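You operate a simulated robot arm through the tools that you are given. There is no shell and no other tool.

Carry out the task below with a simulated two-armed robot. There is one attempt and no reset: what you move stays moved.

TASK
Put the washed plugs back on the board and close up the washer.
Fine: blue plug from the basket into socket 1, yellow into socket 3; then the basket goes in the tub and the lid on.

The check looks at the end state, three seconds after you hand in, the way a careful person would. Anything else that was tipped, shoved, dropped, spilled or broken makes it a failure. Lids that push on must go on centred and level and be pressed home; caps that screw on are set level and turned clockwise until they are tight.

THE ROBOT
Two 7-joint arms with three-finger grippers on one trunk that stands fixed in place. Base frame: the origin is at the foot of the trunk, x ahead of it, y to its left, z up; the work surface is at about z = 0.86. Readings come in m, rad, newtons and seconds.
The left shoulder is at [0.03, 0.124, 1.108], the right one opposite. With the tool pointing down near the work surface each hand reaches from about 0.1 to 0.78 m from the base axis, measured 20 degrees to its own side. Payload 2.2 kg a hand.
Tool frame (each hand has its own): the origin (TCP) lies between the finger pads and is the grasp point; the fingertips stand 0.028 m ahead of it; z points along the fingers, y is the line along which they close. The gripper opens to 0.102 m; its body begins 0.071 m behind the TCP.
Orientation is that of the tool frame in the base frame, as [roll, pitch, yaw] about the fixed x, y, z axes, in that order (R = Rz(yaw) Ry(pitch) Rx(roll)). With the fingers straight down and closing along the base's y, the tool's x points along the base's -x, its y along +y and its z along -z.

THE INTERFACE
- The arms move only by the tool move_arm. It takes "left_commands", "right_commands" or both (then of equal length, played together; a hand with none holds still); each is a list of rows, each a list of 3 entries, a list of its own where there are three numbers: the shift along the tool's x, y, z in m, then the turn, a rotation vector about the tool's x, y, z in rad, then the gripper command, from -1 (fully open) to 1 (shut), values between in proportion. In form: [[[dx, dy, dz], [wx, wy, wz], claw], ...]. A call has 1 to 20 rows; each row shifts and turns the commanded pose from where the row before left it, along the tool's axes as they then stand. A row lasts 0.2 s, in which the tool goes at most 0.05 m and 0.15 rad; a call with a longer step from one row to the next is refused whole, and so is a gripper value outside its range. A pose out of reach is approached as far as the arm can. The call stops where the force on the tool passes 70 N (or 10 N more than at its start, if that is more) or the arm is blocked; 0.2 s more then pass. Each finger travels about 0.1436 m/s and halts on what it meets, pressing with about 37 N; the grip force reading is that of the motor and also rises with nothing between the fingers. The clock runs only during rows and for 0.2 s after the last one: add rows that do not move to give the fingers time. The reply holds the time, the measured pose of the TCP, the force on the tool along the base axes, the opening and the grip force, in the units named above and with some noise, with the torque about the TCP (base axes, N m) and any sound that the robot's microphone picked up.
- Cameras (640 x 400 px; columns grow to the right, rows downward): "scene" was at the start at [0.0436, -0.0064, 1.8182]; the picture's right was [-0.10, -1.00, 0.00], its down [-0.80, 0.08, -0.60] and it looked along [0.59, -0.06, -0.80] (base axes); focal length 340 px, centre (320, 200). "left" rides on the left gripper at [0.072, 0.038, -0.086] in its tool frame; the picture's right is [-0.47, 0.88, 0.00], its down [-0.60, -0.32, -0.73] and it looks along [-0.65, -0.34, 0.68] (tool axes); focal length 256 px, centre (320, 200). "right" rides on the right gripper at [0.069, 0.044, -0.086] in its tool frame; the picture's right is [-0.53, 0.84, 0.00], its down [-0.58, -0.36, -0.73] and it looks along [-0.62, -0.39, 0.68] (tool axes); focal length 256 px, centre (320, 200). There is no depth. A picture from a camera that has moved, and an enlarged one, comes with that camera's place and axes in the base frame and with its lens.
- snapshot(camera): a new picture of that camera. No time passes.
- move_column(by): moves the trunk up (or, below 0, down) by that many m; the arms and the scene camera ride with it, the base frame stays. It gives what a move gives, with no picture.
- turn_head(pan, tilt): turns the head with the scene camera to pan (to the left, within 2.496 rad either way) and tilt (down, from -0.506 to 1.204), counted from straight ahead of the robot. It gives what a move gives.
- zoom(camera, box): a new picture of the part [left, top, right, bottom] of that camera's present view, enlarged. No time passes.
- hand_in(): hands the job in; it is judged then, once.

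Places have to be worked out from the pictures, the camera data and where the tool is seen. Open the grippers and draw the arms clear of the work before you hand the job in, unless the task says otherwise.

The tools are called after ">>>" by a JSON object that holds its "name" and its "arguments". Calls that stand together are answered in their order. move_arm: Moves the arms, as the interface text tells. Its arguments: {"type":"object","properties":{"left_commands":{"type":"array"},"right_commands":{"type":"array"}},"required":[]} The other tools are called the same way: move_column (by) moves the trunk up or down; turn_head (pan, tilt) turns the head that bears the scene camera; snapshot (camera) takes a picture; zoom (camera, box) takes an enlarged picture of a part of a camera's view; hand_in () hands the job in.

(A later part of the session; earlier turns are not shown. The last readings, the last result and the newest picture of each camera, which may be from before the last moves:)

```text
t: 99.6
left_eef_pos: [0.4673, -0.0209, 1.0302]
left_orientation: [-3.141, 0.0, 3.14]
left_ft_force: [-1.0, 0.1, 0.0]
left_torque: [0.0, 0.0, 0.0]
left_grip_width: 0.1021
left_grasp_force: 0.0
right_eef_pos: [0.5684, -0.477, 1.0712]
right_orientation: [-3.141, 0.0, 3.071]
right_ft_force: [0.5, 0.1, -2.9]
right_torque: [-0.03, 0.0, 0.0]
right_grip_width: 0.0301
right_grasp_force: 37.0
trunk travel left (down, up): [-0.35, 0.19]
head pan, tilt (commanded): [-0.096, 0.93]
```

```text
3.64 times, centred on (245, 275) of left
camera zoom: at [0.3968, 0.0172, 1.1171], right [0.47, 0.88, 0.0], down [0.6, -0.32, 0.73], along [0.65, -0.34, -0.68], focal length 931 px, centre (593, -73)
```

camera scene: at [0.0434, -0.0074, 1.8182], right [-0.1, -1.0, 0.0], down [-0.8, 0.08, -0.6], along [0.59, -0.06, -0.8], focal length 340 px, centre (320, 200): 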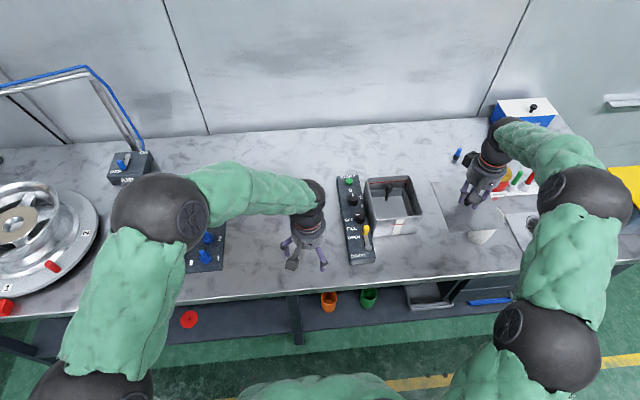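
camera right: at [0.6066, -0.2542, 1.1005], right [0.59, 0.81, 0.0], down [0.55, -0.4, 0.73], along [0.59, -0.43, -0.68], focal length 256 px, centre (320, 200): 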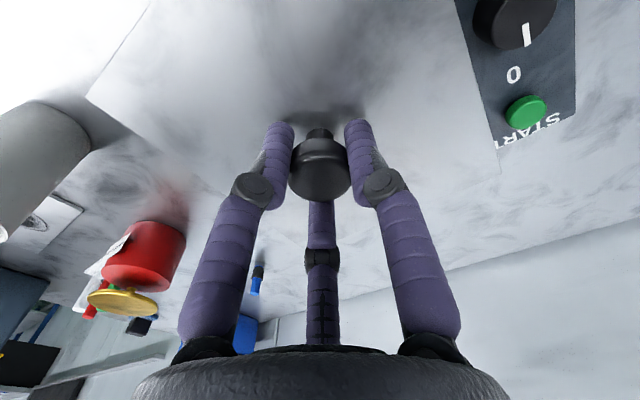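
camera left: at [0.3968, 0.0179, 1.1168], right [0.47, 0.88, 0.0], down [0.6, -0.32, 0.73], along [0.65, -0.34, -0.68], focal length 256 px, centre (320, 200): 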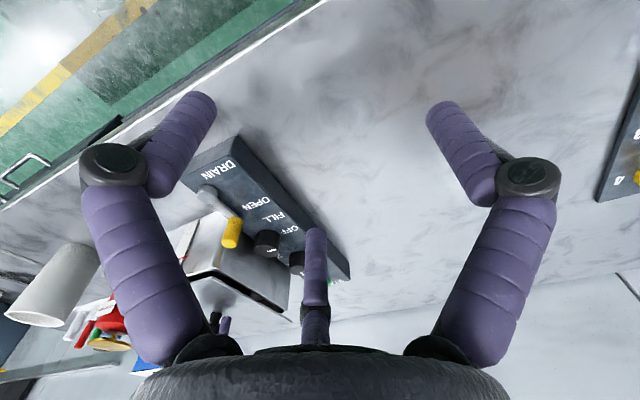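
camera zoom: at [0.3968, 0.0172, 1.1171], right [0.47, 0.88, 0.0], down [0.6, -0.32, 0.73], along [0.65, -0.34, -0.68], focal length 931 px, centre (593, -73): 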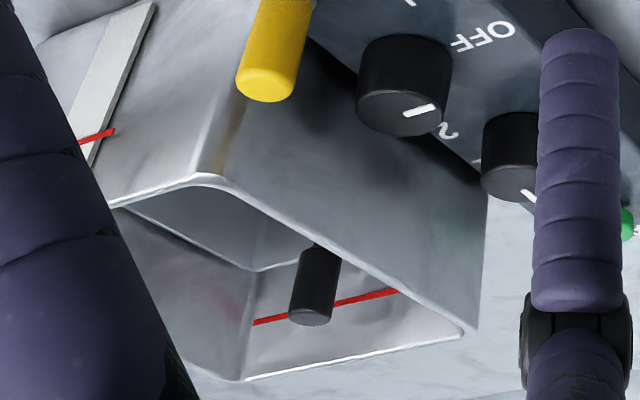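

The tub stands open again. I zoom into its four rim corners from the scene camera and the visible ones from the left camera.

>>> {"name": "zoom", "arguments": {"camera": "scene", "box": [360, 170, 400, 195]}}

>>> {"name": "zoom", "arguments": {"camera": "scene", "box": [392, 168, 432, 193]}}

>>> {"name": "zoom", "arguments": {"camera": "scene", "box": [365, 208, 405, 233]}}

>>> {"name": "zoom", "arguments": {"camera": "scene", "box": [397, 200, 437, 225]}}

>>> {"name": "zoom", "arguments": {"camera": "left", "box": [200, 255, 240, 280]}}

>>> {"name": "zoom", "arguments": {"camera": "left", "box": [255, 295, 295, 320]}}

>>> {"name": "zoom", "arguments": {"camera": "left", "box": [205, 305, 245, 330]}}

```text
16.00 times, centred on (380, 182) of scene
camera zoom: at [0.0434, -0.0074, 1.8182], right [-0.1, -1.0, 0.0], down [-0.8, 0.08, -0.6], along [0.59, -0.06, -0.8], focal length 5448 px, centre (-640, 480)
```

zoom: 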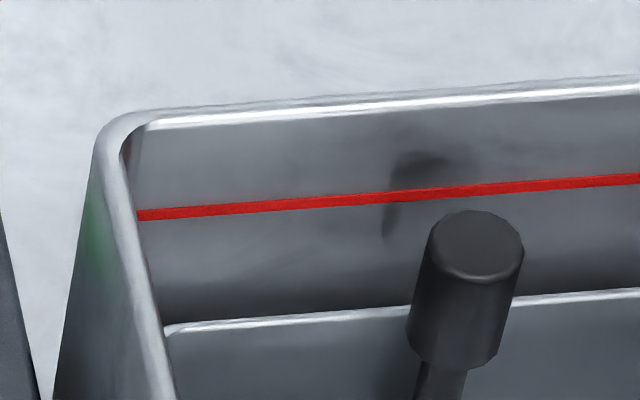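

```text
16.00 times, centred on (412, 180) of scene
camera zoom: at [0.0434, -0.0074, 1.8182], right [-0.1, -1.0, 0.0], down [-0.8, 0.08, -0.6], along [0.59, -0.06, -0.8], focal length 5448 px, centre (-1152, 512)
```

zoom: 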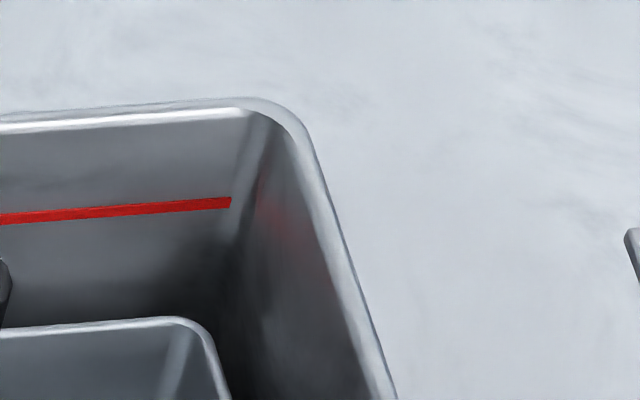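

```text
16.00 times, centred on (385, 220) of scene
camera zoom: at [0.0434, -0.0074, 1.8182], right [-0.1, -1.0, 0.0], down [-0.8, 0.08, -0.6], along [0.59, -0.06, -0.8], focal length 5448 px, centre (-720, -128)
```

zoom: 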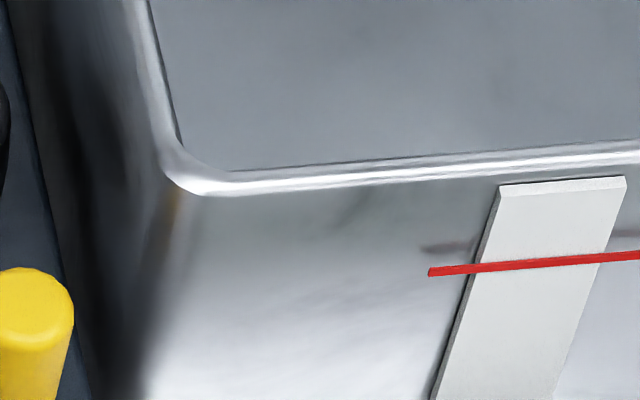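

```text
16.00 times, centred on (417, 212) of scene
camera zoom: at [0.0434, -0.0074, 1.8182], right [-0.1, -1.0, 0.0], down [-0.8, 0.08, -0.6], along [0.59, -0.06, -0.8], focal length 5448 px, centre (-1232, 0)
```

zoom: 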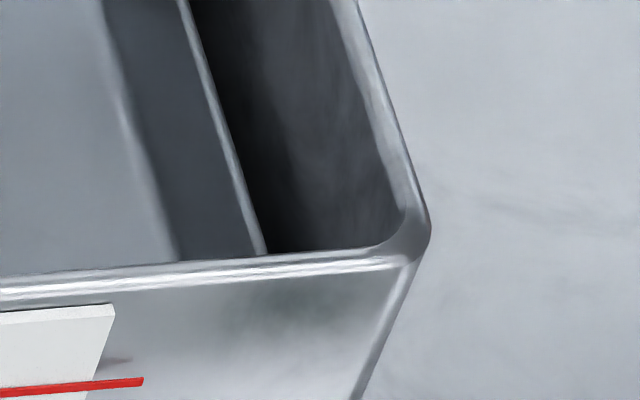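

```text
16.00 times, centred on (220, 268) of left
camera zoom: at [0.3968, 0.0172, 1.1171], right [0.47, 0.88, 0.0], down [0.6, -0.32, 0.73], along [0.65, -0.34, -0.68], focal length 4096 px, centre (1920, -880)
```

zoom: 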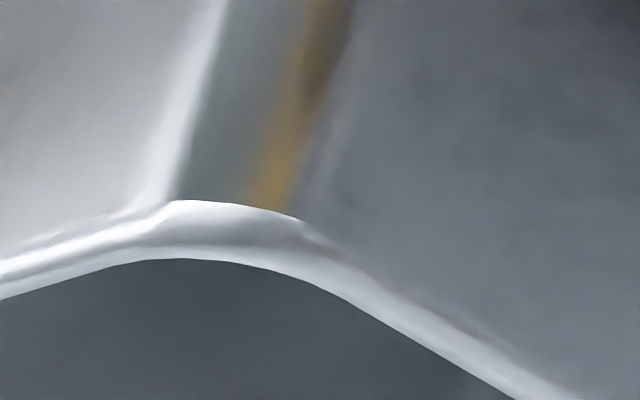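

```text
16.00 times, centred on (275, 308) of left
camera zoom: at [0.3968, 0.0172, 1.1171], right [0.47, 0.88, 0.0], down [0.6, -0.32, 0.73], along [0.65, -0.34, -0.68], focal length 4096 px, centre (1040, -1520)
```

zoom: 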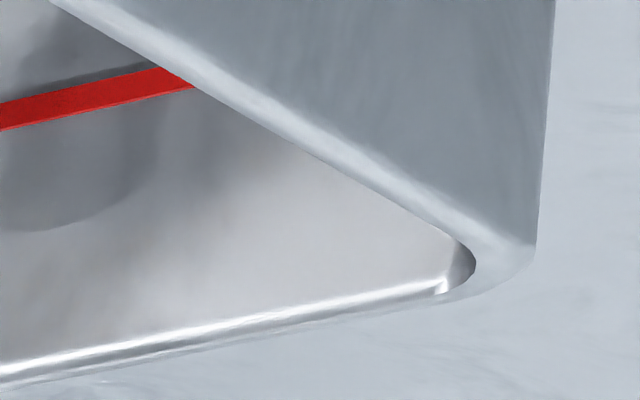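

```text
16.00 times, centred on (225, 318) of left
camera zoom: at [0.3968, 0.0172, 1.1171], right [0.47, 0.88, 0.0], down [0.6, -0.32, 0.73], along [0.65, -0.34, -0.68], focal length 4096 px, centre (1840, -1680)
```

zoom: 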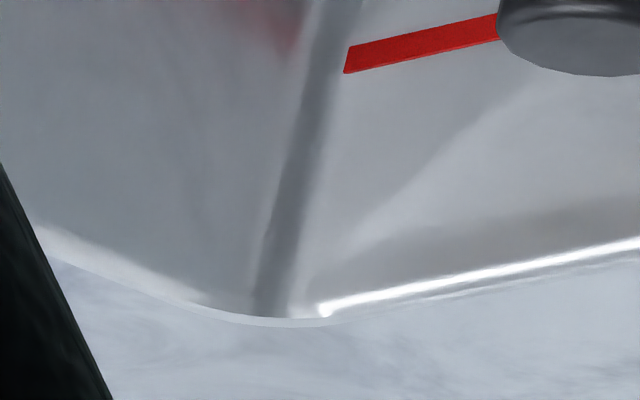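

Careful corner fitting gives tub outline 0.1715 × 0.1516 m, centre (0.6735, −0.3016), rim z≈0.964, so the lid (about 0.175 × 0.155) was actually within 1–1.5 mm of centred. I bring it back to that spot with a small correction and lower to just above the rim.

>>> {"name": "move_arm", "arguments": {"right_commands": [[[-0.018, 0.036, 0], [0, 0, 0], 1], [[-0.018, 0.036, 0], [0, 0, 0], 1], [[-0.018, 0.036, 0], [0, 0, 0], 1], [[-0.018, 0.036, 0], [0, 0, 0], 1], [[-0.018, 0.036, 0], [0, 0, 0], 1], [[-0.0008, -0.0004, 0], [0, 0, 0], 1], [[0, 0, 0.025], [0, 0, 0], 1], [[0, 0, 0.025], [0, 0, 0], 1], [[0, 0, 0.005], [0, 0, 0], 1], [[0, 0, 0], [0, 0, 0], 1], [[0, 0, 0], [0, 0, 0], 1]]}}

>>> {"name": "zoom", "arguments": {"camera": "left", "box": [180, 240, 310, 330]}}

>>> {"name": "zoom", "arguments": {"camera": "scene", "box": [365, 205, 405, 230]}}

>>> {"name": "zoom", "arguments": {"camera": "scene", "box": [395, 205, 435, 230]}}

>>> {"name": "zoom", "arguments": {"camera": "scene", "box": [355, 160, 395, 185]}}

```text
t: 102.0
left_eef_pos: [0.4677, -0.0201, 1.0308]
left_orientation: [-3.142, 0.001, 3.139]
left_ft_force: [-0.4, 0.3, 0.3]
left_torque: [0.0, -0.04, 0.01]
left_grip_width: 0.1018
left_grasp_force: 0.0
right_eef_pos: [0.6734, -0.3037, 1.0153]
right_orientation: [-3.141, 0.0, 3.072]
right_ft_force: [0.0, 0.1, -2.4]
right_torque: [0.01, 0.01, -0.01]
right_grip_width: 0.0303
right_grasp_force: 36.8
trunk travel left (down, up): [-0.35, 0.19]
head pan, tilt (commanded): [-0.096, 0.93]
```

```text
4.44 times, centred on (245, 285) of left
camera zoom: at [0.397, 0.0177, 1.117], right [0.47, 0.88, 0.0], down [0.6, -0.32, 0.73], along [0.65, -0.34, -0.68], focal length 1138 px, centre (653, -178)
```

zoom: 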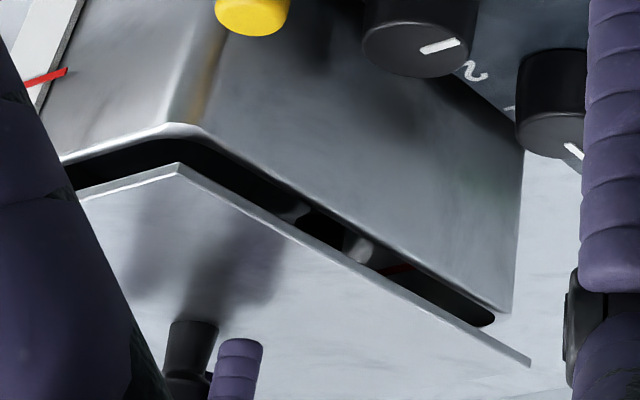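

```text
16.00 times, centred on (385, 218) of scene
camera zoom: at [0.0439, -0.0067, 1.8182], right [-0.1, -1.0, 0.0], down [-0.8, 0.08, -0.6], along [0.59, -0.06, -0.8], focal length 5448 px, centre (-720, -80)
```

zoom: 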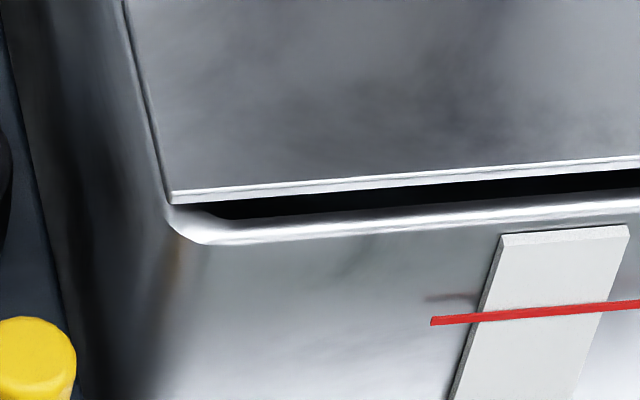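

```text
16.00 times, centred on (415, 218) of scene
camera zoom: at [0.0439, -0.0067, 1.8182], right [-0.1, -1.0, 0.0], down [-0.8, 0.08, -0.6], along [0.59, -0.06, -0.8], focal length 5448 px, centre (-1200, -80)
```

zoom: 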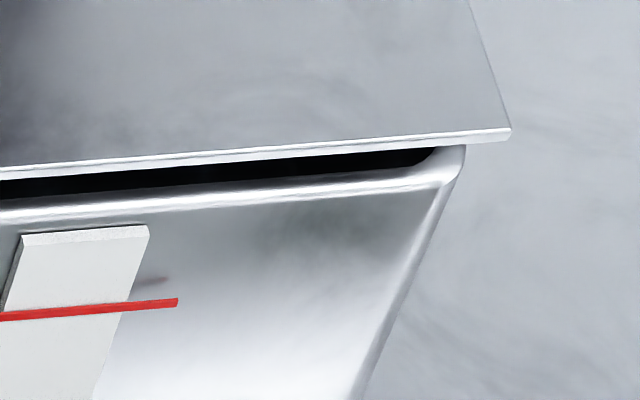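

```text
16.00 times, centred on (375, 172) of scene
camera zoom: at [0.0439, -0.0067, 1.8182], right [-0.1, -1.0, 0.0], down [-0.8, 0.08, -0.6], along [0.59, -0.06, -0.8], focal length 5448 px, centre (-560, 640)
```

zoom: 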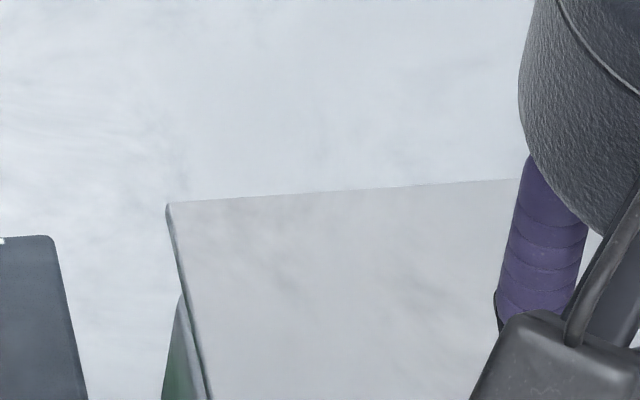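

Lid and tub centres now agree within half a millimetre; the lid is about 0.01 rad skewed relative to the tub. I correct that and lower in 1 mm steps, watching the force.

>>> {"name": "move_arm", "arguments": {"right_commands": [[[0, 0, 0], [0, 0, -0.01], 1], [[0, 0, 0.002], [0, 0, 0], 1], [[0, 0, 0.002], [0, 0, 0], 1], [[0, 0, 0.001], [0, 0, 0], 1], [[0, 0, 0.001], [0, 0, 0], 1], [[0, 0, 0], [0, 0, 0], 1]]}}

>>> {"name": "zoom", "arguments": {"camera": "left", "box": [180, 240, 310, 330]}}

>>> {"name": "zoom", "arguments": {"camera": "scene", "box": [360, 200, 440, 240]}}

```text
t: 103.4
left_eef_pos: [0.4676, -0.02, 1.0298]
left_orientation: [3.141, 0.0, 3.14]
left_ft_force: [-0.3, 0.4, -0.1]
left_torque: [0.01, -0.01, 0.0]
left_grip_width: 0.1022
left_grasp_force: 0.0
right_eef_pos: [0.6744, -0.3034, 1.0092]
right_orientation: [-3.14, -0.001, 3.081]
right_ft_force: [0.1, -0.1, -2.9]
right_torque: [0.04, 0.04, 0.01]
right_grip_width: 0.0299
right_grasp_force: 37.1
trunk travel left (down, up): [-0.35, 0.19]
head pan, tilt (commanded): [-0.096, 0.93]
```

```text
4.44 times, centred on (245, 285) of left
camera zoom: at [0.3971, 0.0177, 1.1169], right [0.47, 0.88, 0.0], down [0.6, -0.32, 0.73], along [0.65, -0.34, -0.68], focal length 1138 px, centre (653, -178)
```

zoom: 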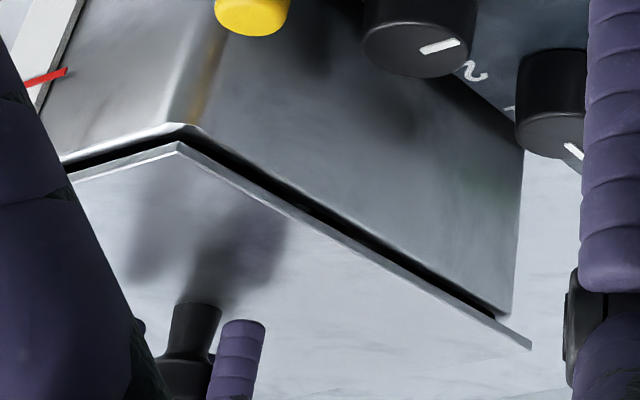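

```text
8.00 times, centred on (400, 220) of scene
camera zoom: at [0.044, -0.0067, 1.8182], right [-0.1, -1.0, 0.0], down [-0.8, 0.08, -0.6], along [0.59, -0.06, -0.8], focal length 2724 px, centre (-320, 40)
```

zoom: 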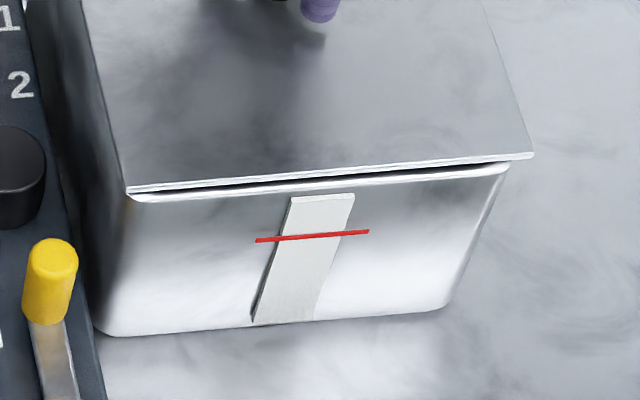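

Still free, gap is closing evenly. I lower 4 mm more in 1 mm steps.

>>> {"name": "move_arm", "arguments": {"right_commands": [[[0, 0, 0.001], [0, 0, 0], 1], [[0, 0, 0.001], [0, 0, 0], 1], [[0, 0, 0.001], [0, 0, 0], 1], [[0, 0, 0.001], [0, 0, 0], 1], [[0, 0, 0], [0, 0, 0], 1]]}}

>>> {"name": "zoom", "arguments": {"camera": "left", "box": [180, 240, 310, 330]}}

>>> {"name": "zoom", "arguments": {"camera": "scene", "box": [360, 200, 440, 240]}}

```text
t: 104.6
left_eef_pos: [0.4676, -0.0213, 1.0305]
left_orientation: [3.141, 0.0, 3.139]
left_ft_force: [0.5, -0.1, -0.8]
left_torque: [0.03, -0.04, 0.0]
left_grip_width: 0.1018
left_grasp_force: 0.0
right_eef_pos: [0.6737, -0.3028, 1.0039]
right_orientation: [3.141, 0.0, 3.079]
right_ft_force: [0.3, -0.3, -3.7]
right_torque: [0.01, 0.05, -0.04]
right_grip_width: 0.0304
right_grasp_force: 37.0
trunk travel left (down, up): [-0.35, 0.19]
head pan, tilt (commanded): [-0.096, 0.93]
```

```text
4.44 times, centred on (245, 285) of left
camera zoom: at [0.3971, 0.0177, 1.1169], right [0.47, 0.88, 0.0], down [0.6, -0.32, 0.73], along [0.65, -0.34, -0.68], focal length 1138 px, centre (653, -178)
```

zoom: 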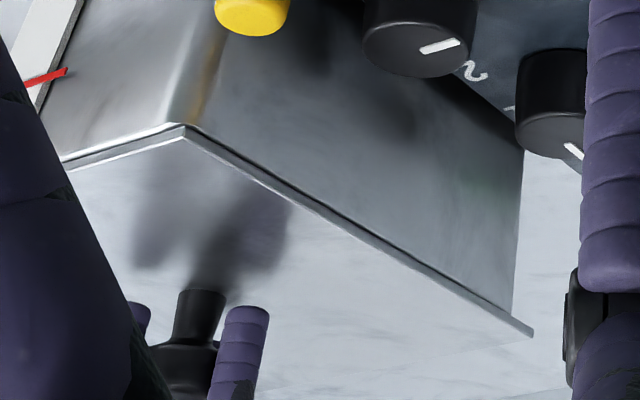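

```text
8.00 times, centred on (400, 220) of scene
camera zoom: at [0.044, -0.0067, 1.8182], right [-0.1, -1.0, 0.0], down [-0.8, 0.08, -0.6], along [0.59, -0.06, -0.8], focal length 2724 px, centre (-320, 40)
```

zoom: 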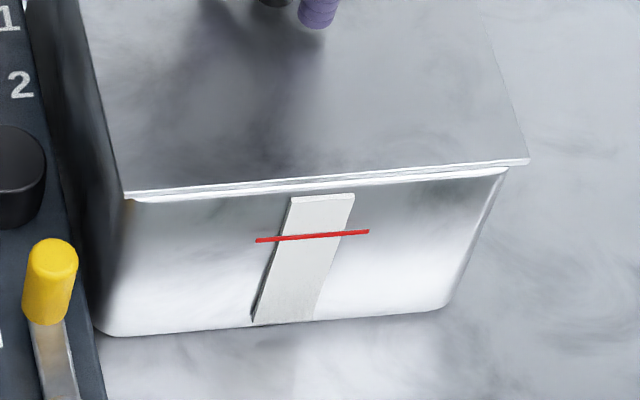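

The lid plate is almost on the rim with no resistance, so anything underneath is already inside the opening. I continue in 1 mm steps until it touches.

>>> {"name": "move_arm", "arguments": {"right_commands": [[[0, 0, 0.001], [0, 0, 0], 1], [[0, 0, 0.001], [0, 0, 0], 1], [[0, 0, 0.001], [0, 0, 0], 1], [[0, 0, 0], [0, 0, 0], 1]]}}

>>> {"name": "zoom", "arguments": {"camera": "left", "box": [180, 240, 310, 330]}}

>>> {"name": "zoom", "arguments": {"camera": "scene", "box": [360, 200, 440, 240]}}

```text
t: 105.6
left_eef_pos: [0.4668, -0.0204, 1.0308]
left_orientation: [3.141, 0.0, -3.141]
left_ft_force: [-0.1, 0.4, 0.1]
left_torque: [0.01, -0.05, -0.02]
left_grip_width: 0.1021
left_grasp_force: 0.1
right_eef_pos: [0.6732, -0.3031, 1.0041]
right_orientation: [-3.14, 0.001, 3.079]
right_ft_force: [-1.0, 1.7, 9.0]
right_torque: [0.16, 0.28, 0.06]
right_grip_width: 0.0301
right_grasp_force: 37.3
trunk travel left (down, up): [-0.35, 0.19]
head pan, tilt (commanded): [-0.096, 0.93]
```

```text
4.44 times, centred on (245, 285) of left
camera zoom: at [0.3962, 0.0183, 1.1174], right [0.47, 0.89, 0.0], down [0.6, -0.32, 0.73], along [0.65, -0.34, -0.68], focal length 1138 px, centre (653, -178)
```

zoom: 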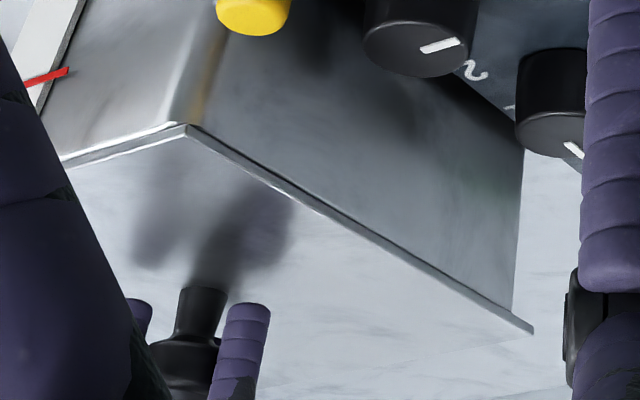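

```text
8.00 times, centred on (400, 220) of scene
camera zoom: at [0.0424, -0.0057, 1.8184], right [-0.1, -1.0, 0.0], down [-0.8, 0.08, -0.6], along [0.59, -0.06, -0.8], focal length 2724 px, centre (-320, 40)
```

zoom: 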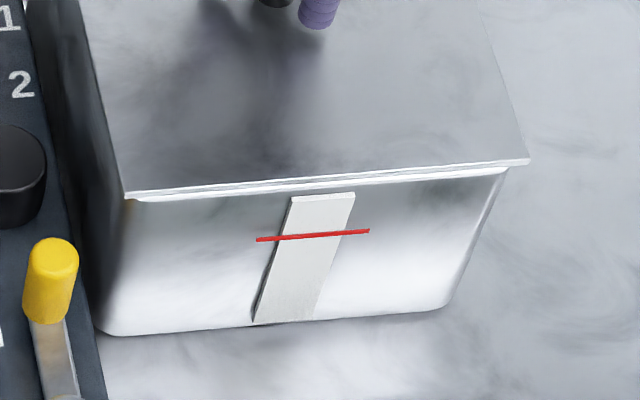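

The lid now rests on the rim (about 12 N contact, nearly central) and the gap is closed on the near and left sides. I press it home with a couple of millimetres more command.

>>> {"name": "move_arm", "arguments": {"right_commands": [[[0, 0, 0.001], [0, 0, 0], 1], [[0, 0, 0.001], [0, 0, 0], 1], [[0, 0, 0.001], [0, 0, 0], 1], [[0, 0, 0], [0, 0, 0], 1]]}}

>>> {"name": "zoom", "arguments": {"camera": "left", "box": [180, 240, 310, 330]}}

>>> {"name": "zoom", "arguments": {"camera": "scene", "box": [360, 200, 440, 240]}}

```text
t: 106.6
left_eef_pos: [0.4654, -0.0196, 1.0304]
left_orientation: [-3.14, 0.001, 3.139]
left_ft_force: [-0.5, 0.6, 0.4]
left_torque: [0.02, 0.04, 0.01]
left_grip_width: 0.1023
left_grasp_force: 0.0
right_eef_pos: [0.6735, -0.3036, 1.0051]
right_orientation: [-3.141, 0.008, 3.081]
right_ft_force: [1.3, 1.1, 30.9]
right_torque: [0.0, 0.17, 0.01]
right_grip_width: 0.0301
right_grasp_force: 37.6
trunk travel left (down, up): [-0.35, 0.19]
head pan, tilt (commanded): [-0.096, 0.93]
```

```text
4.44 times, centred on (245, 285) of left
camera zoom: at [0.395, 0.0187, 1.1179], right [0.47, 0.88, 0.0], down [0.6, -0.32, 0.73], along [0.65, -0.34, -0.68], focal length 1138 px, centre (653, -178)
```

zoom: 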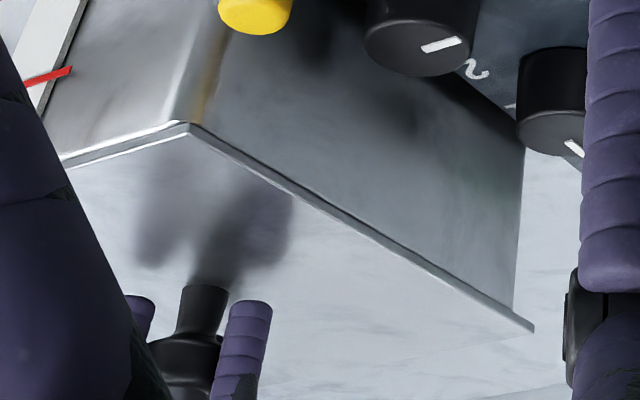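

```text
8.00 times, centred on (400, 220) of scene
camera zoom: at [0.0404, -0.0049, 1.8185], right [-0.1, -1.0, 0.0], down [-0.8, 0.08, -0.6], along [0.6, -0.06, -0.8], focal length 2724 px, centre (-320, 40)
```

zoom: 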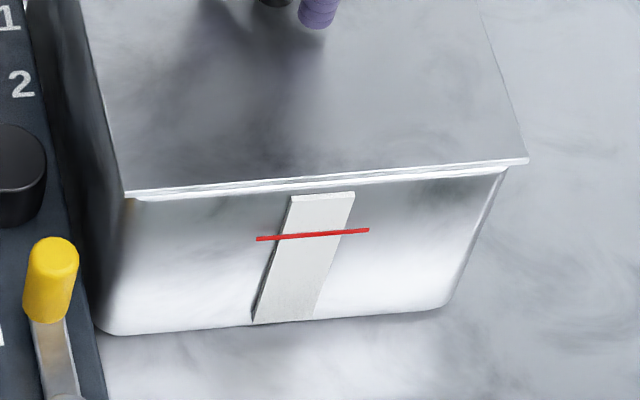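

At 31 N the lid does not go further: it is home on the rim, flat on all visible sides. I release the pressure, open the fingers and rise.

>>> {"name": "move_arm", "arguments": {"right_commands": [[[0, 0, -0.002], [0, 0, 0], 1], [[0, 0, -0.002], [0, 0, 0], 1], [[0, 0, 0], [0, 0, 0], 0.7], [[0, 0, 0], [0, 0, 0], 0.3], [[0, 0, 0], [0, 0, 0], 0.0], [[0, 0, 0], [0, 0, 0], 0.0], [[0, 0, -0.01], [0, 0, 0], 0.0], [[0, 0, -0.03], [0, 0, 0], 0.0], [[0, 0, -0.04], [0, 0, 0], 0.0], [[0, 0, -0.04], [0, 0, 0], 0.0], [[0, 0, 0], [0, 0, 0], 0.0]]}}

>>> {"name": "zoom", "arguments": {"camera": "left", "box": [180, 240, 310, 330]}}

>>> {"name": "zoom", "arguments": {"camera": "scene", "box": [340, 155, 440, 245]}}

>>> {"name": "snapshot", "arguments": {"camera": "right"}}

```text
t: 109.0
left_eef_pos: [0.4687, -0.0212, 1.0298]
left_orientation: [-3.141, 0.0, 3.14]
left_ft_force: [-0.6, -0.2, 0.0]
left_torque: [-0.01, 0.02, 0.02]
left_grip_width: 0.1021
left_grasp_force: 0.1
right_eef_pos: [0.6735, -0.3035, 1.1215]
right_orientation: [-3.141, -0.003, 3.079]
right_ft_force: [1.0, 0.8, 0.4]
right_torque: [0.01, 0.05, -0.01]
right_grip_width: 0.0507
right_grasp_force: 0.1
trunk travel left (down, up): [-0.35, 0.19]
head pan, tilt (commanded): [-0.096, 0.93]
```

```text
4.44 times, centred on (245, 285) of left
camera zoom: at [0.3974, 0.0176, 1.1168], right [0.47, 0.88, 0.0], down [0.6, -0.32, 0.73], along [0.65, -0.34, -0.68], focal length 1138 px, centre (653, -178)
```

zoom: 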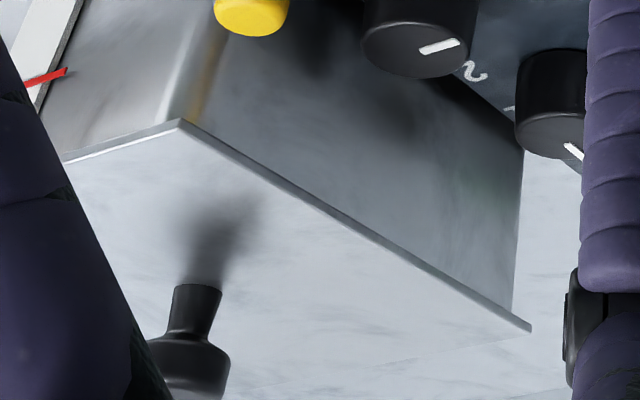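

```text
4.44 times, centred on (390, 200) of scene
camera zoom: at [0.0444, -0.0068, 1.8182], right [-0.1, -1.0, 0.0], down [-0.8, 0.08, -0.6], along [0.59, -0.06, -0.8], focal length 1513 px, centre (9, 200)
```

zoom: 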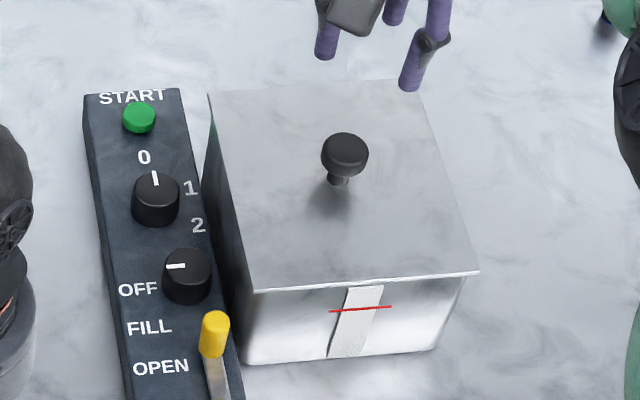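

```text
taken
camera right: at [0.6074, -0.2566, 1.2078], right [0.58, 0.81, 0.0], down [0.55, -0.4, 0.73], along [0.59, -0.43, -0.68], focal length 256 px, centre (320, 200)
```

right: 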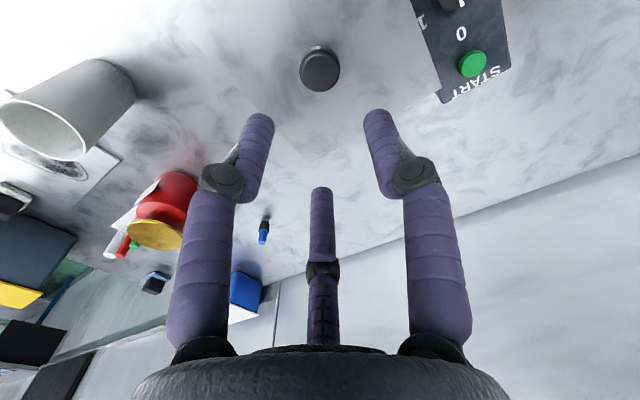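

After release the lid's near edge looks slightly different relative to the rim, so I check it closely from both cameras.

>>> {"name": "zoom", "arguments": {"camera": "scene", "box": [365, 205, 405, 230]}}

>>> {"name": "zoom", "arguments": {"camera": "scene", "box": [395, 205, 435, 230]}}

>>> {"name": "zoom", "arguments": {"camera": "scene", "box": [355, 165, 395, 190]}}

>>> {"name": "zoom", "arguments": {"camera": "scene", "box": [390, 165, 430, 190]}}

>>> {"name": "zoom", "arguments": {"camera": "left", "box": [200, 255, 240, 280]}}

>>> {"name": "zoom", "arguments": {"camera": "left", "box": [260, 295, 300, 320]}}

```text
16.00 times, centred on (385, 218) of scene
camera zoom: at [0.0444, -0.0068, 1.8182], right [-0.1, -1.0, 0.0], down [-0.8, 0.08, -0.6], along [0.59, -0.06, -0.8], focal length 5448 px, centre (-720, -80)
```

zoom: 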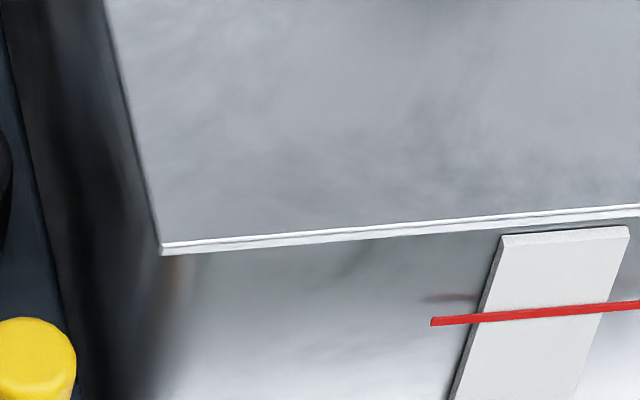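

```text
16.00 times, centred on (415, 218) of scene
camera zoom: at [0.0444, -0.0068, 1.8182], right [-0.1, -1.0, 0.0], down [-0.8, 0.08, -0.6], along [0.59, -0.06, -0.8], focal length 5448 px, centre (-1200, -80)
```

zoom: 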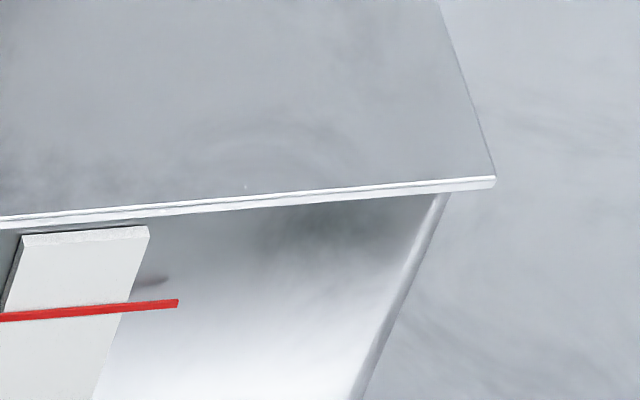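

```text
16.00 times, centred on (375, 178) of scene
camera zoom: at [0.0444, -0.0068, 1.8182], right [-0.1, -1.0, 0.0], down [-0.8, 0.08, -0.6], along [0.59, -0.06, -0.8], focal length 5448 px, centre (-560, 560)
```

zoom: 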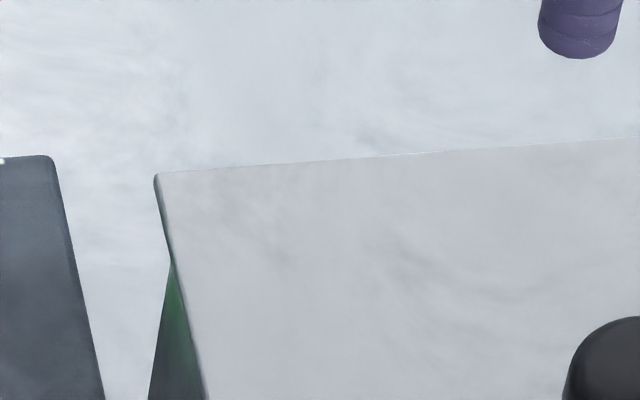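

```text
16.00 times, centred on (410, 178) of scene
camera zoom: at [0.0444, -0.0068, 1.8182], right [-0.1, -1.0, 0.0], down [-0.8, 0.08, -0.6], along [0.59, -0.06, -0.8], focal length 5448 px, centre (-1120, 560)
```

zoom: 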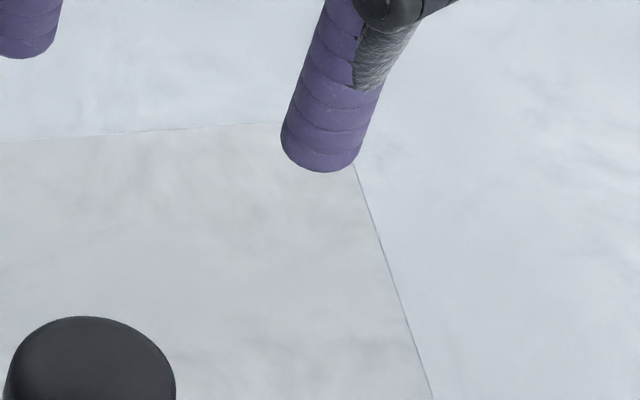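

```text
16.00 times, centred on (220, 268) of left
camera zoom: at [0.3974, 0.0176, 1.1168], right [0.47, 0.88, 0.0], down [0.6, -0.32, 0.73], along [0.65, -0.34, -0.68], focal length 4096 px, centre (1920, -880)
```

zoom: 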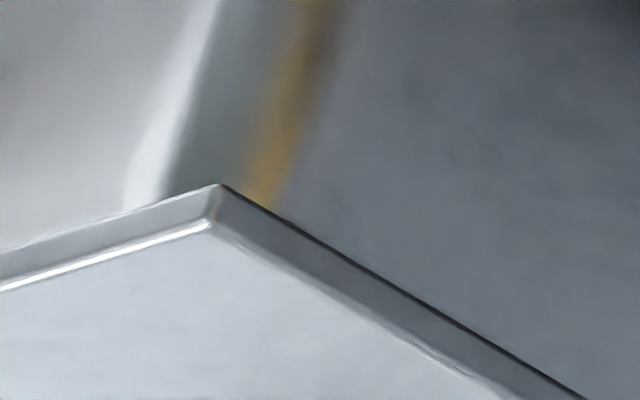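

```text
16.00 times, centred on (280, 308) of left
camera zoom: at [0.3974, 0.0176, 1.1168], right [0.47, 0.88, 0.0], down [0.6, -0.32, 0.73], along [0.65, -0.34, -0.68], focal length 4096 px, centre (960, -1520)
```

zoom: 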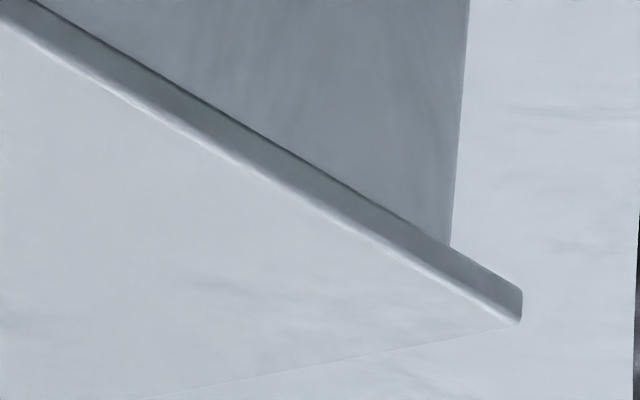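

The lid settled flat on release: no gap at the near and left edges, overhang a few millimetres all round. To be sure it is pressed home I'll push on the knob with the closed fingertips; first I measure the knob's position from the right camera.

>>> {"name": "zoom", "arguments": {"camera": "right", "box": [240, 20, 400, 120]}}

>>> {"name": "zoom", "arguments": {"camera": "scene", "box": [370, 165, 420, 200]}}

```text
4.00 times, centred on (320, 70) of right
camera zoom: at [0.6074, -0.2566, 1.2078], right [0.58, 0.81, 0.0], down [0.55, -0.4, 0.73], along [0.59, -0.43, -0.68], focal length 1024 px, centre (320, 720)
```

zoom: 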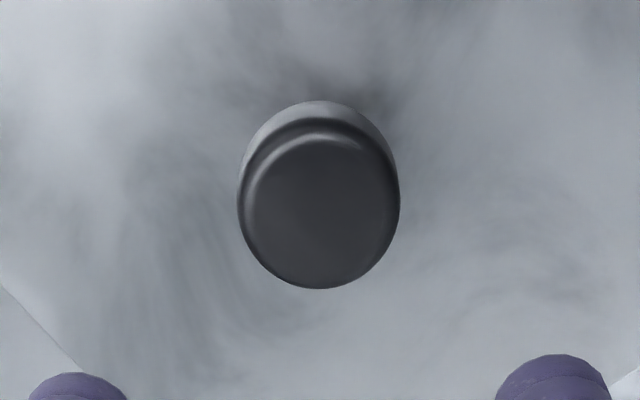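

```text
11.43 times, centred on (395, 182) of scene
camera zoom: at [0.0444, -0.0068, 1.8182], right [-0.1, -1.0, 0.0], down [-0.8, 0.08, -0.6], along [0.59, -0.06, -0.8], focal length 3892 px, centre (-537, 400)
```

zoom: 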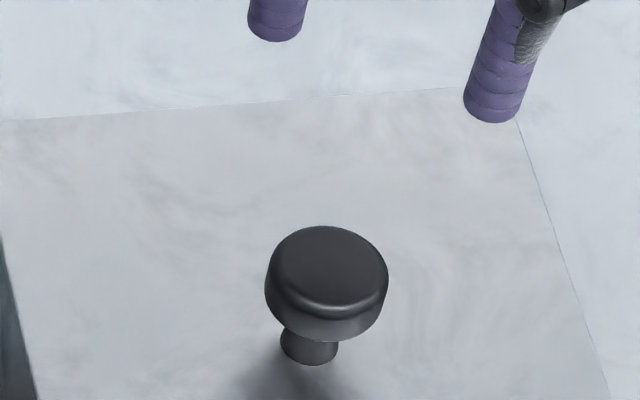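

The knob is at about (0.671, −0.301), top near z 1.003. I shut the fingers, centre above it and come down to just above the knob.

>>> {"name": "move_arm", "arguments": {"right_commands": [[[0.0027, 0.0023, 0], [0, 0, 0], 0.5], [[0, 0, 0], [0, 0, 0], 1], [[0, 0, 0], [0, 0, 0], 1], [[0, 0, 0.03], [0, 0, 0], 1], [[0, 0, 0.03], [0, 0, 0], 1], [[0, 0, 0.016], [0, 0, 0], 1], [[0, 0, 0], [0, 0, 0], 1]]}}

>>> {"name": "snapshot", "arguments": {"camera": "right"}}

>>> {"name": "zoom", "arguments": {"camera": "scene", "box": [360, 150, 430, 200]}}

```text
t: 110.6
left_eef_pos: [0.4664, -0.0212, 1.0312]
left_orientation: [3.141, -0.001, 3.141]
left_ft_force: [0.0, 0.1, -1.0]
left_torque: [0.05, 0.01, 0.01]
left_grip_width: 0.1018
left_grasp_force: 0.0
right_eef_pos: [0.6706, -0.3007, 1.0474]
right_orientation: [-3.141, -0.001, 3.081]
right_ft_force: [0.7, 0.7, 0.1]
right_torque: [0.02, 0.03, 0.0]
right_grip_width: 0.002
right_grasp_force: 31.2
trunk travel left (down, up): [-0.35, 0.19]
head pan, tilt (commanded): [-0.096, 0.93]
```

```text
taken
camera right: at [0.605, -0.2528, 1.1327], right [0.58, 0.81, 0.0], down [0.55, -0.4, 0.73], along [0.59, -0.43, -0.68], focal length 256 px, centre (320, 200)
```

right: 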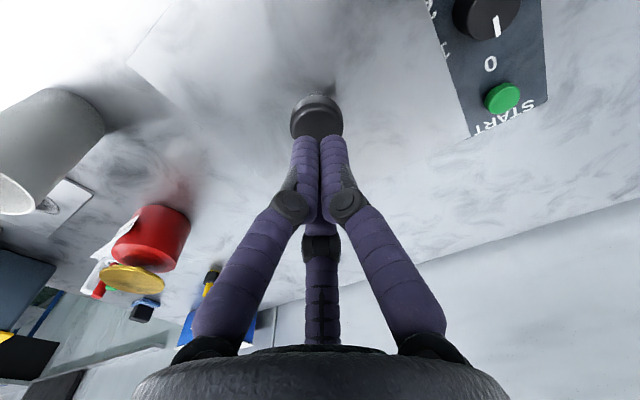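

```text
8.00 times, centred on (395, 175) of scene
camera zoom: at [0.0434, -0.0064, 1.8183], right [-0.1, -1.0, 0.0], down [-0.8, 0.08, -0.6], along [0.59, -0.06, -0.8], focal length 2724 px, centre (-280, 400)
```

zoom: 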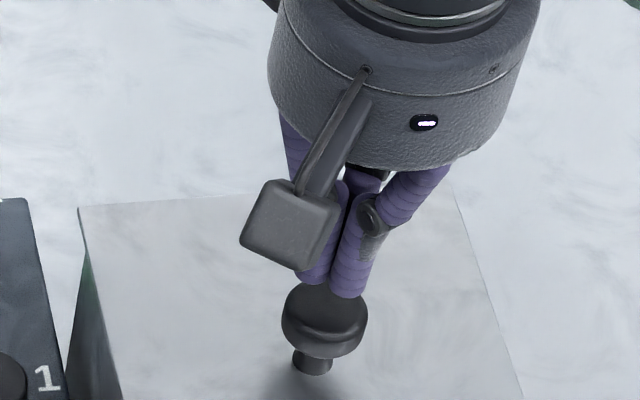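

The fingertips are just above the knob; before pressing I zoom in to verify they are centred on it.

>>> {"name": "zoom", "arguments": {"camera": "right", "box": [260, 70, 380, 160]}}

>>> {"name": "zoom", "arguments": {"camera": "left", "box": [180, 290, 260, 345]}}

>>> {"name": "zoom", "arguments": {"camera": "scene", "box": [385, 170, 415, 195]}}

```text
4.44 times, centred on (320, 115) of right
camera zoom: at [0.605, -0.2528, 1.1327], right [0.58, 0.81, 0.0], down [0.55, -0.4, 0.73], along [0.59, -0.43, -0.68], focal length 1138 px, centre (320, 578)
```

zoom: 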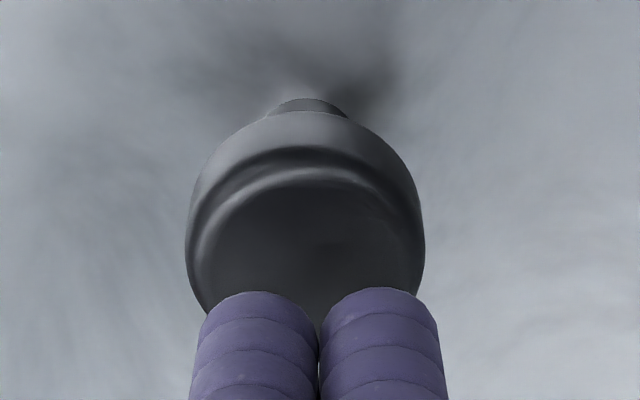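

```text
7.27 times, centred on (220, 318) of left
camera zoom: at [0.3968, 0.0178, 1.1171], right [0.47, 0.88, 0.0], down [0.6, -0.32, 0.73], along [0.65, -0.34, -0.68], focal length 1862 px, centre (1047, -654)
```

zoom: 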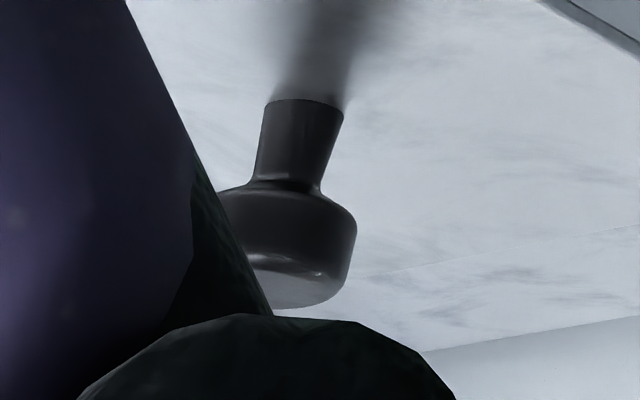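

```text
16.00 times, centred on (400, 182) of scene
camera zoom: at [0.0434, -0.0064, 1.8183], right [-0.1, -1.0, 0.0], down [-0.8, 0.08, -0.6], along [0.59, -0.06, -0.8], focal length 5448 px, centre (-960, 480)
```

zoom: 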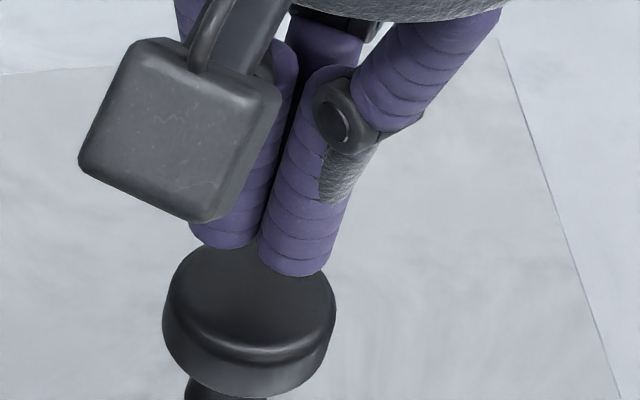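

The fingertips are centred on the knob within about 2 mm and the knob top is at z≈1.0015, as expected for a seated lid. I nudge over by 1.5 mm and press down gently in 1 mm steps.

>>> {"name": "move_arm", "arguments": {"right_commands": [[[0.0008, -0.0013, 0.008], [0, 0, 0], 1], [[0, 0, 0.007], [0, 0, 0], 1], [[0, 0, 0.002], [0, 0, 0], 1], [[0, 0, 0.001], [0, 0, 0], 1], [[0, 0, 0], [0, 0, 0], 1]]}}

```text
t: 111.8
left_eef_pos: [0.4693, -0.0199, 1.03]
left_orientation: [-3.141, 0.002, 3.138]
left_ft_force: [0.2, 0.2, 0.2]
left_torque: [-0.01, 0.0, -0.01]
left_grip_width: 0.1021
left_grasp_force: 0.1
right_eef_pos: [0.6689, -0.3023, 1.0292]
right_orientation: [-3.141, 0.0, 3.079]
right_ft_force: [0.0, -0.8, 1.0]
right_torque: [0.03, 0.0, 0.0]
right_grip_width: 0.002
right_grasp_force: 31.6
trunk travel left (down, up): [-0.35, 0.19]
head pan, tilt (commanded): [-0.096, 0.93]
```

No contact yet at TCP 1.029. I continue in 1 mm steps.

>>> {"name": "move_arm", "arguments": {"right_commands": [[[0, 0, 0.001], [0, 0, 0], 1], [[0, 0, 0.001], [0, 0, 0], 1], [[0, 0, 0.001], [0, 0, 0], 1], [[0, 0, 0], [0, 0, 0], 1]]}}

```text
t: 112.8
left_eef_pos: [0.465, -0.0208, 1.0303]
left_orientation: [-3.14, 0.003, 3.141]
left_ft_force: [0.3, 0.6, -1.0]
left_torque: [0.0, 0.0, 0.0]
left_grip_width: 0.1021
left_grasp_force: 0.1
right_eef_pos: [0.6688, -0.3019, 1.0284]
right_orientation: [-3.141, 0.003, 3.079]
right_ft_force: [-0.4, -1.6, 15.0]
right_torque: [-0.03, 0.12, 0.21]
right_grip_width: 0.006
right_grasp_force: 31.3
trunk travel left (down, up): [-0.35, 0.19]
head pan, tilt (commanded): [-0.096, 0.93]
```

Firm contact at 15 N. I press a bit more, to roughly 30 N.

>>> {"name": "move_arm", "arguments": {"right_commands": [[[0, 0, 0.001], [0, 0, 0], 1], [[0, 0, 0.001], [0, 0, 0], 1], [[0, 0, 0], [0, 0, 0], 1]]}}

>>> {"name": "zoom", "arguments": {"camera": "scene", "box": [355, 160, 435, 235]}}

>>> {"name": "zoom", "arguments": {"camera": "left", "box": [180, 240, 310, 330]}}

```text
t: 113.6
left_eef_pos: [0.4653, -0.0199, 1.0312]
left_orientation: [-3.14, 0.003, 3.141]
left_ft_force: [-0.6, 1.1, 0.3]
left_torque: [0.0, 0.02, -0.03]
left_grip_width: 0.1024
left_grasp_force: 0.1
right_eef_pos: [0.6701, -0.3007, 1.0276]
right_orientation: [-3.139, 0.006, 3.081]
right_ft_force: [3.0, -1.5, 28.4]
right_torque: [0.04, 0.13, 0.12]
right_grip_width: 0.0061
right_grasp_force: 31.3
trunk travel left (down, up): [-0.35, 0.19]
head pan, tilt (commanded): [-0.096, 0.93]
```

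```text
5.33 times, centred on (395, 198) of scene
camera zoom: at [0.0407, -0.0051, 1.8185], right [-0.1, -1.0, 0.0], down [-0.8, 0.08, -0.6], along [0.6, -0.06, -0.8], focal length 1816 px, centre (-80, 213)
```

zoom: 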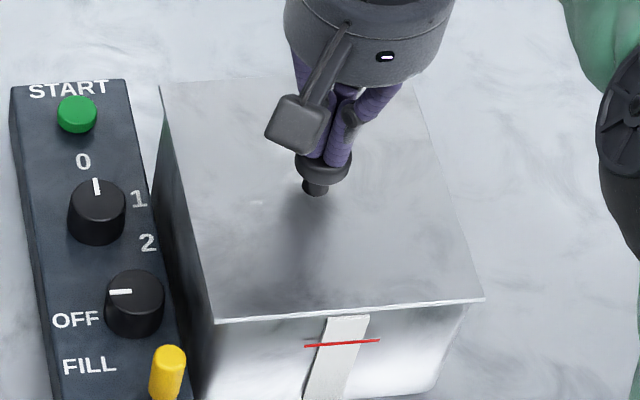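

```text
4.44 times, centred on (245, 285) of left
camera zoom: at [0.3952, 0.0186, 1.1179], right [0.47, 0.89, 0.0], down [0.6, -0.32, 0.73], along [0.65, -0.34, -0.68], focal length 1138 px, centre (653, -178)
```

zoom: 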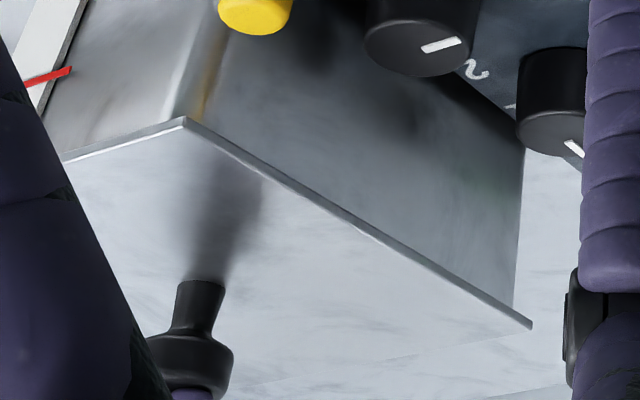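

28 N with no further travel and the plate flush: the lid is home. I lift off straight up, then open the hand once well clear.

>>> {"name": "move_arm", "arguments": {"right_commands": [[[0, 0, -0.003], [0, 0, 0], 1], [[0, 0, -0.005], [0, 0, 0], 1], [[0, 0, -0.02], [0, 0, 0], 1], [[0, 0, -0.04], [0, 0, 0], 1], [[0, 0, -0.045], [0, 0, 0], 1], [[0, 0, -0.045], [0, 0, 0], 0], [[0, 0, -0.03], [0, 0, 0], -1], [[0.03, 0, 0], [0, 0, 0], -1], [[0.04, 0, 0], [0, 0, 0], -1], [[0.04, 0, 0], [0, 0, 0], -1], [[0, -0.04, 0], [0, 0, 0], -1], [[0, -0.04, 0], [0, 0, 0], -1], [[0, -0.04, 0], [0, 0, 0], -1], [[0, 0, 0], [0, 0, 0], -1]]}}

>>> {"name": "snapshot", "arguments": {"camera": "scene"}}

>>> {"name": "zoom", "arguments": {"camera": "scene", "box": [345, 155, 445, 240]}}

>>> {"name": "zoom", "arguments": {"camera": "left", "box": [180, 240, 310, 330]}}

```text
t: 116.6
left_eef_pos: [0.4676, -0.0203, 1.0291]
left_orientation: [3.141, -0.001, -3.139]
left_ft_force: [0.0, 0.8, -0.5]
left_torque: [0.0, -0.03, -0.03]
left_grip_width: 0.1017
left_grasp_force: 0.1
right_eef_pos: [0.554, -0.4125, 1.2146]
right_orientation: [-3.14, 0.002, 3.082]
right_ft_force: [-0.5, 0.3, -0.3]
right_torque: [0.03, -0.02, 0.02]
right_grip_width: 0.1019
right_grasp_force: 0.1
trunk travel left (down, up): [-0.35, 0.19]
head pan, tilt (commanded): [-0.096, 0.93]
```

```text
taken
camera scene: at [0.0438, -0.0054, 1.8182], right [-0.1, -1.0, 0.0], down [-0.8, 0.08, -0.6], along [0.59, -0.06, -0.8], focal length 340 px, centre (320, 200)
```

scene: 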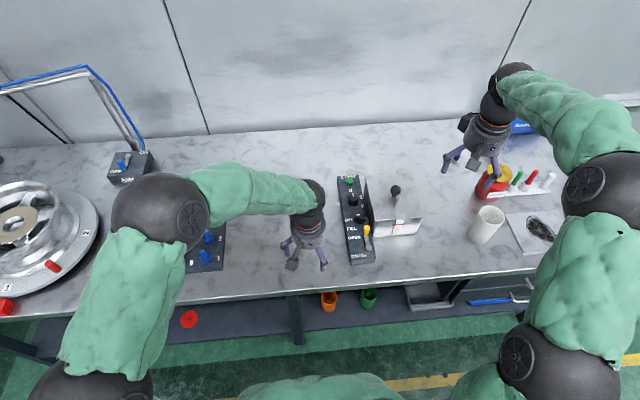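

```text
4.71 times, centred on (395, 198) of scene
camera zoom: at [0.0438, -0.0054, 1.8182], right [-0.1, -1.0, 0.0], down [-0.8, 0.08, -0.6], along [0.59, -0.06, -0.8], focal length 1602 px, centre (-33, 212)
```

zoom: 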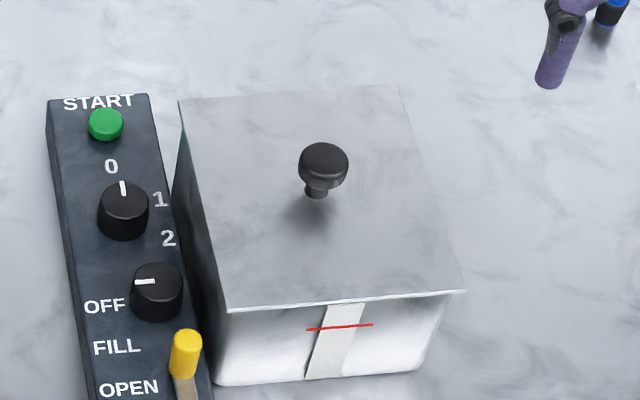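

```text
4.44 times, centred on (245, 285) of left
camera zoom: at [0.397, 0.0184, 1.117], right [0.47, 0.89, 0.0], down [0.6, -0.32, 0.73], along [0.65, -0.34, -0.68], focal length 1138 px, centre (653, -178)
```

zoom: 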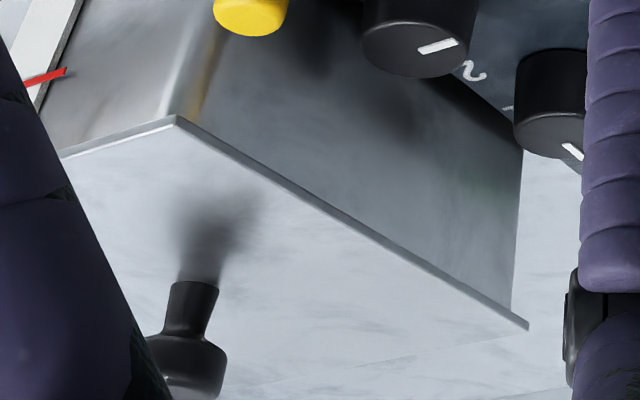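

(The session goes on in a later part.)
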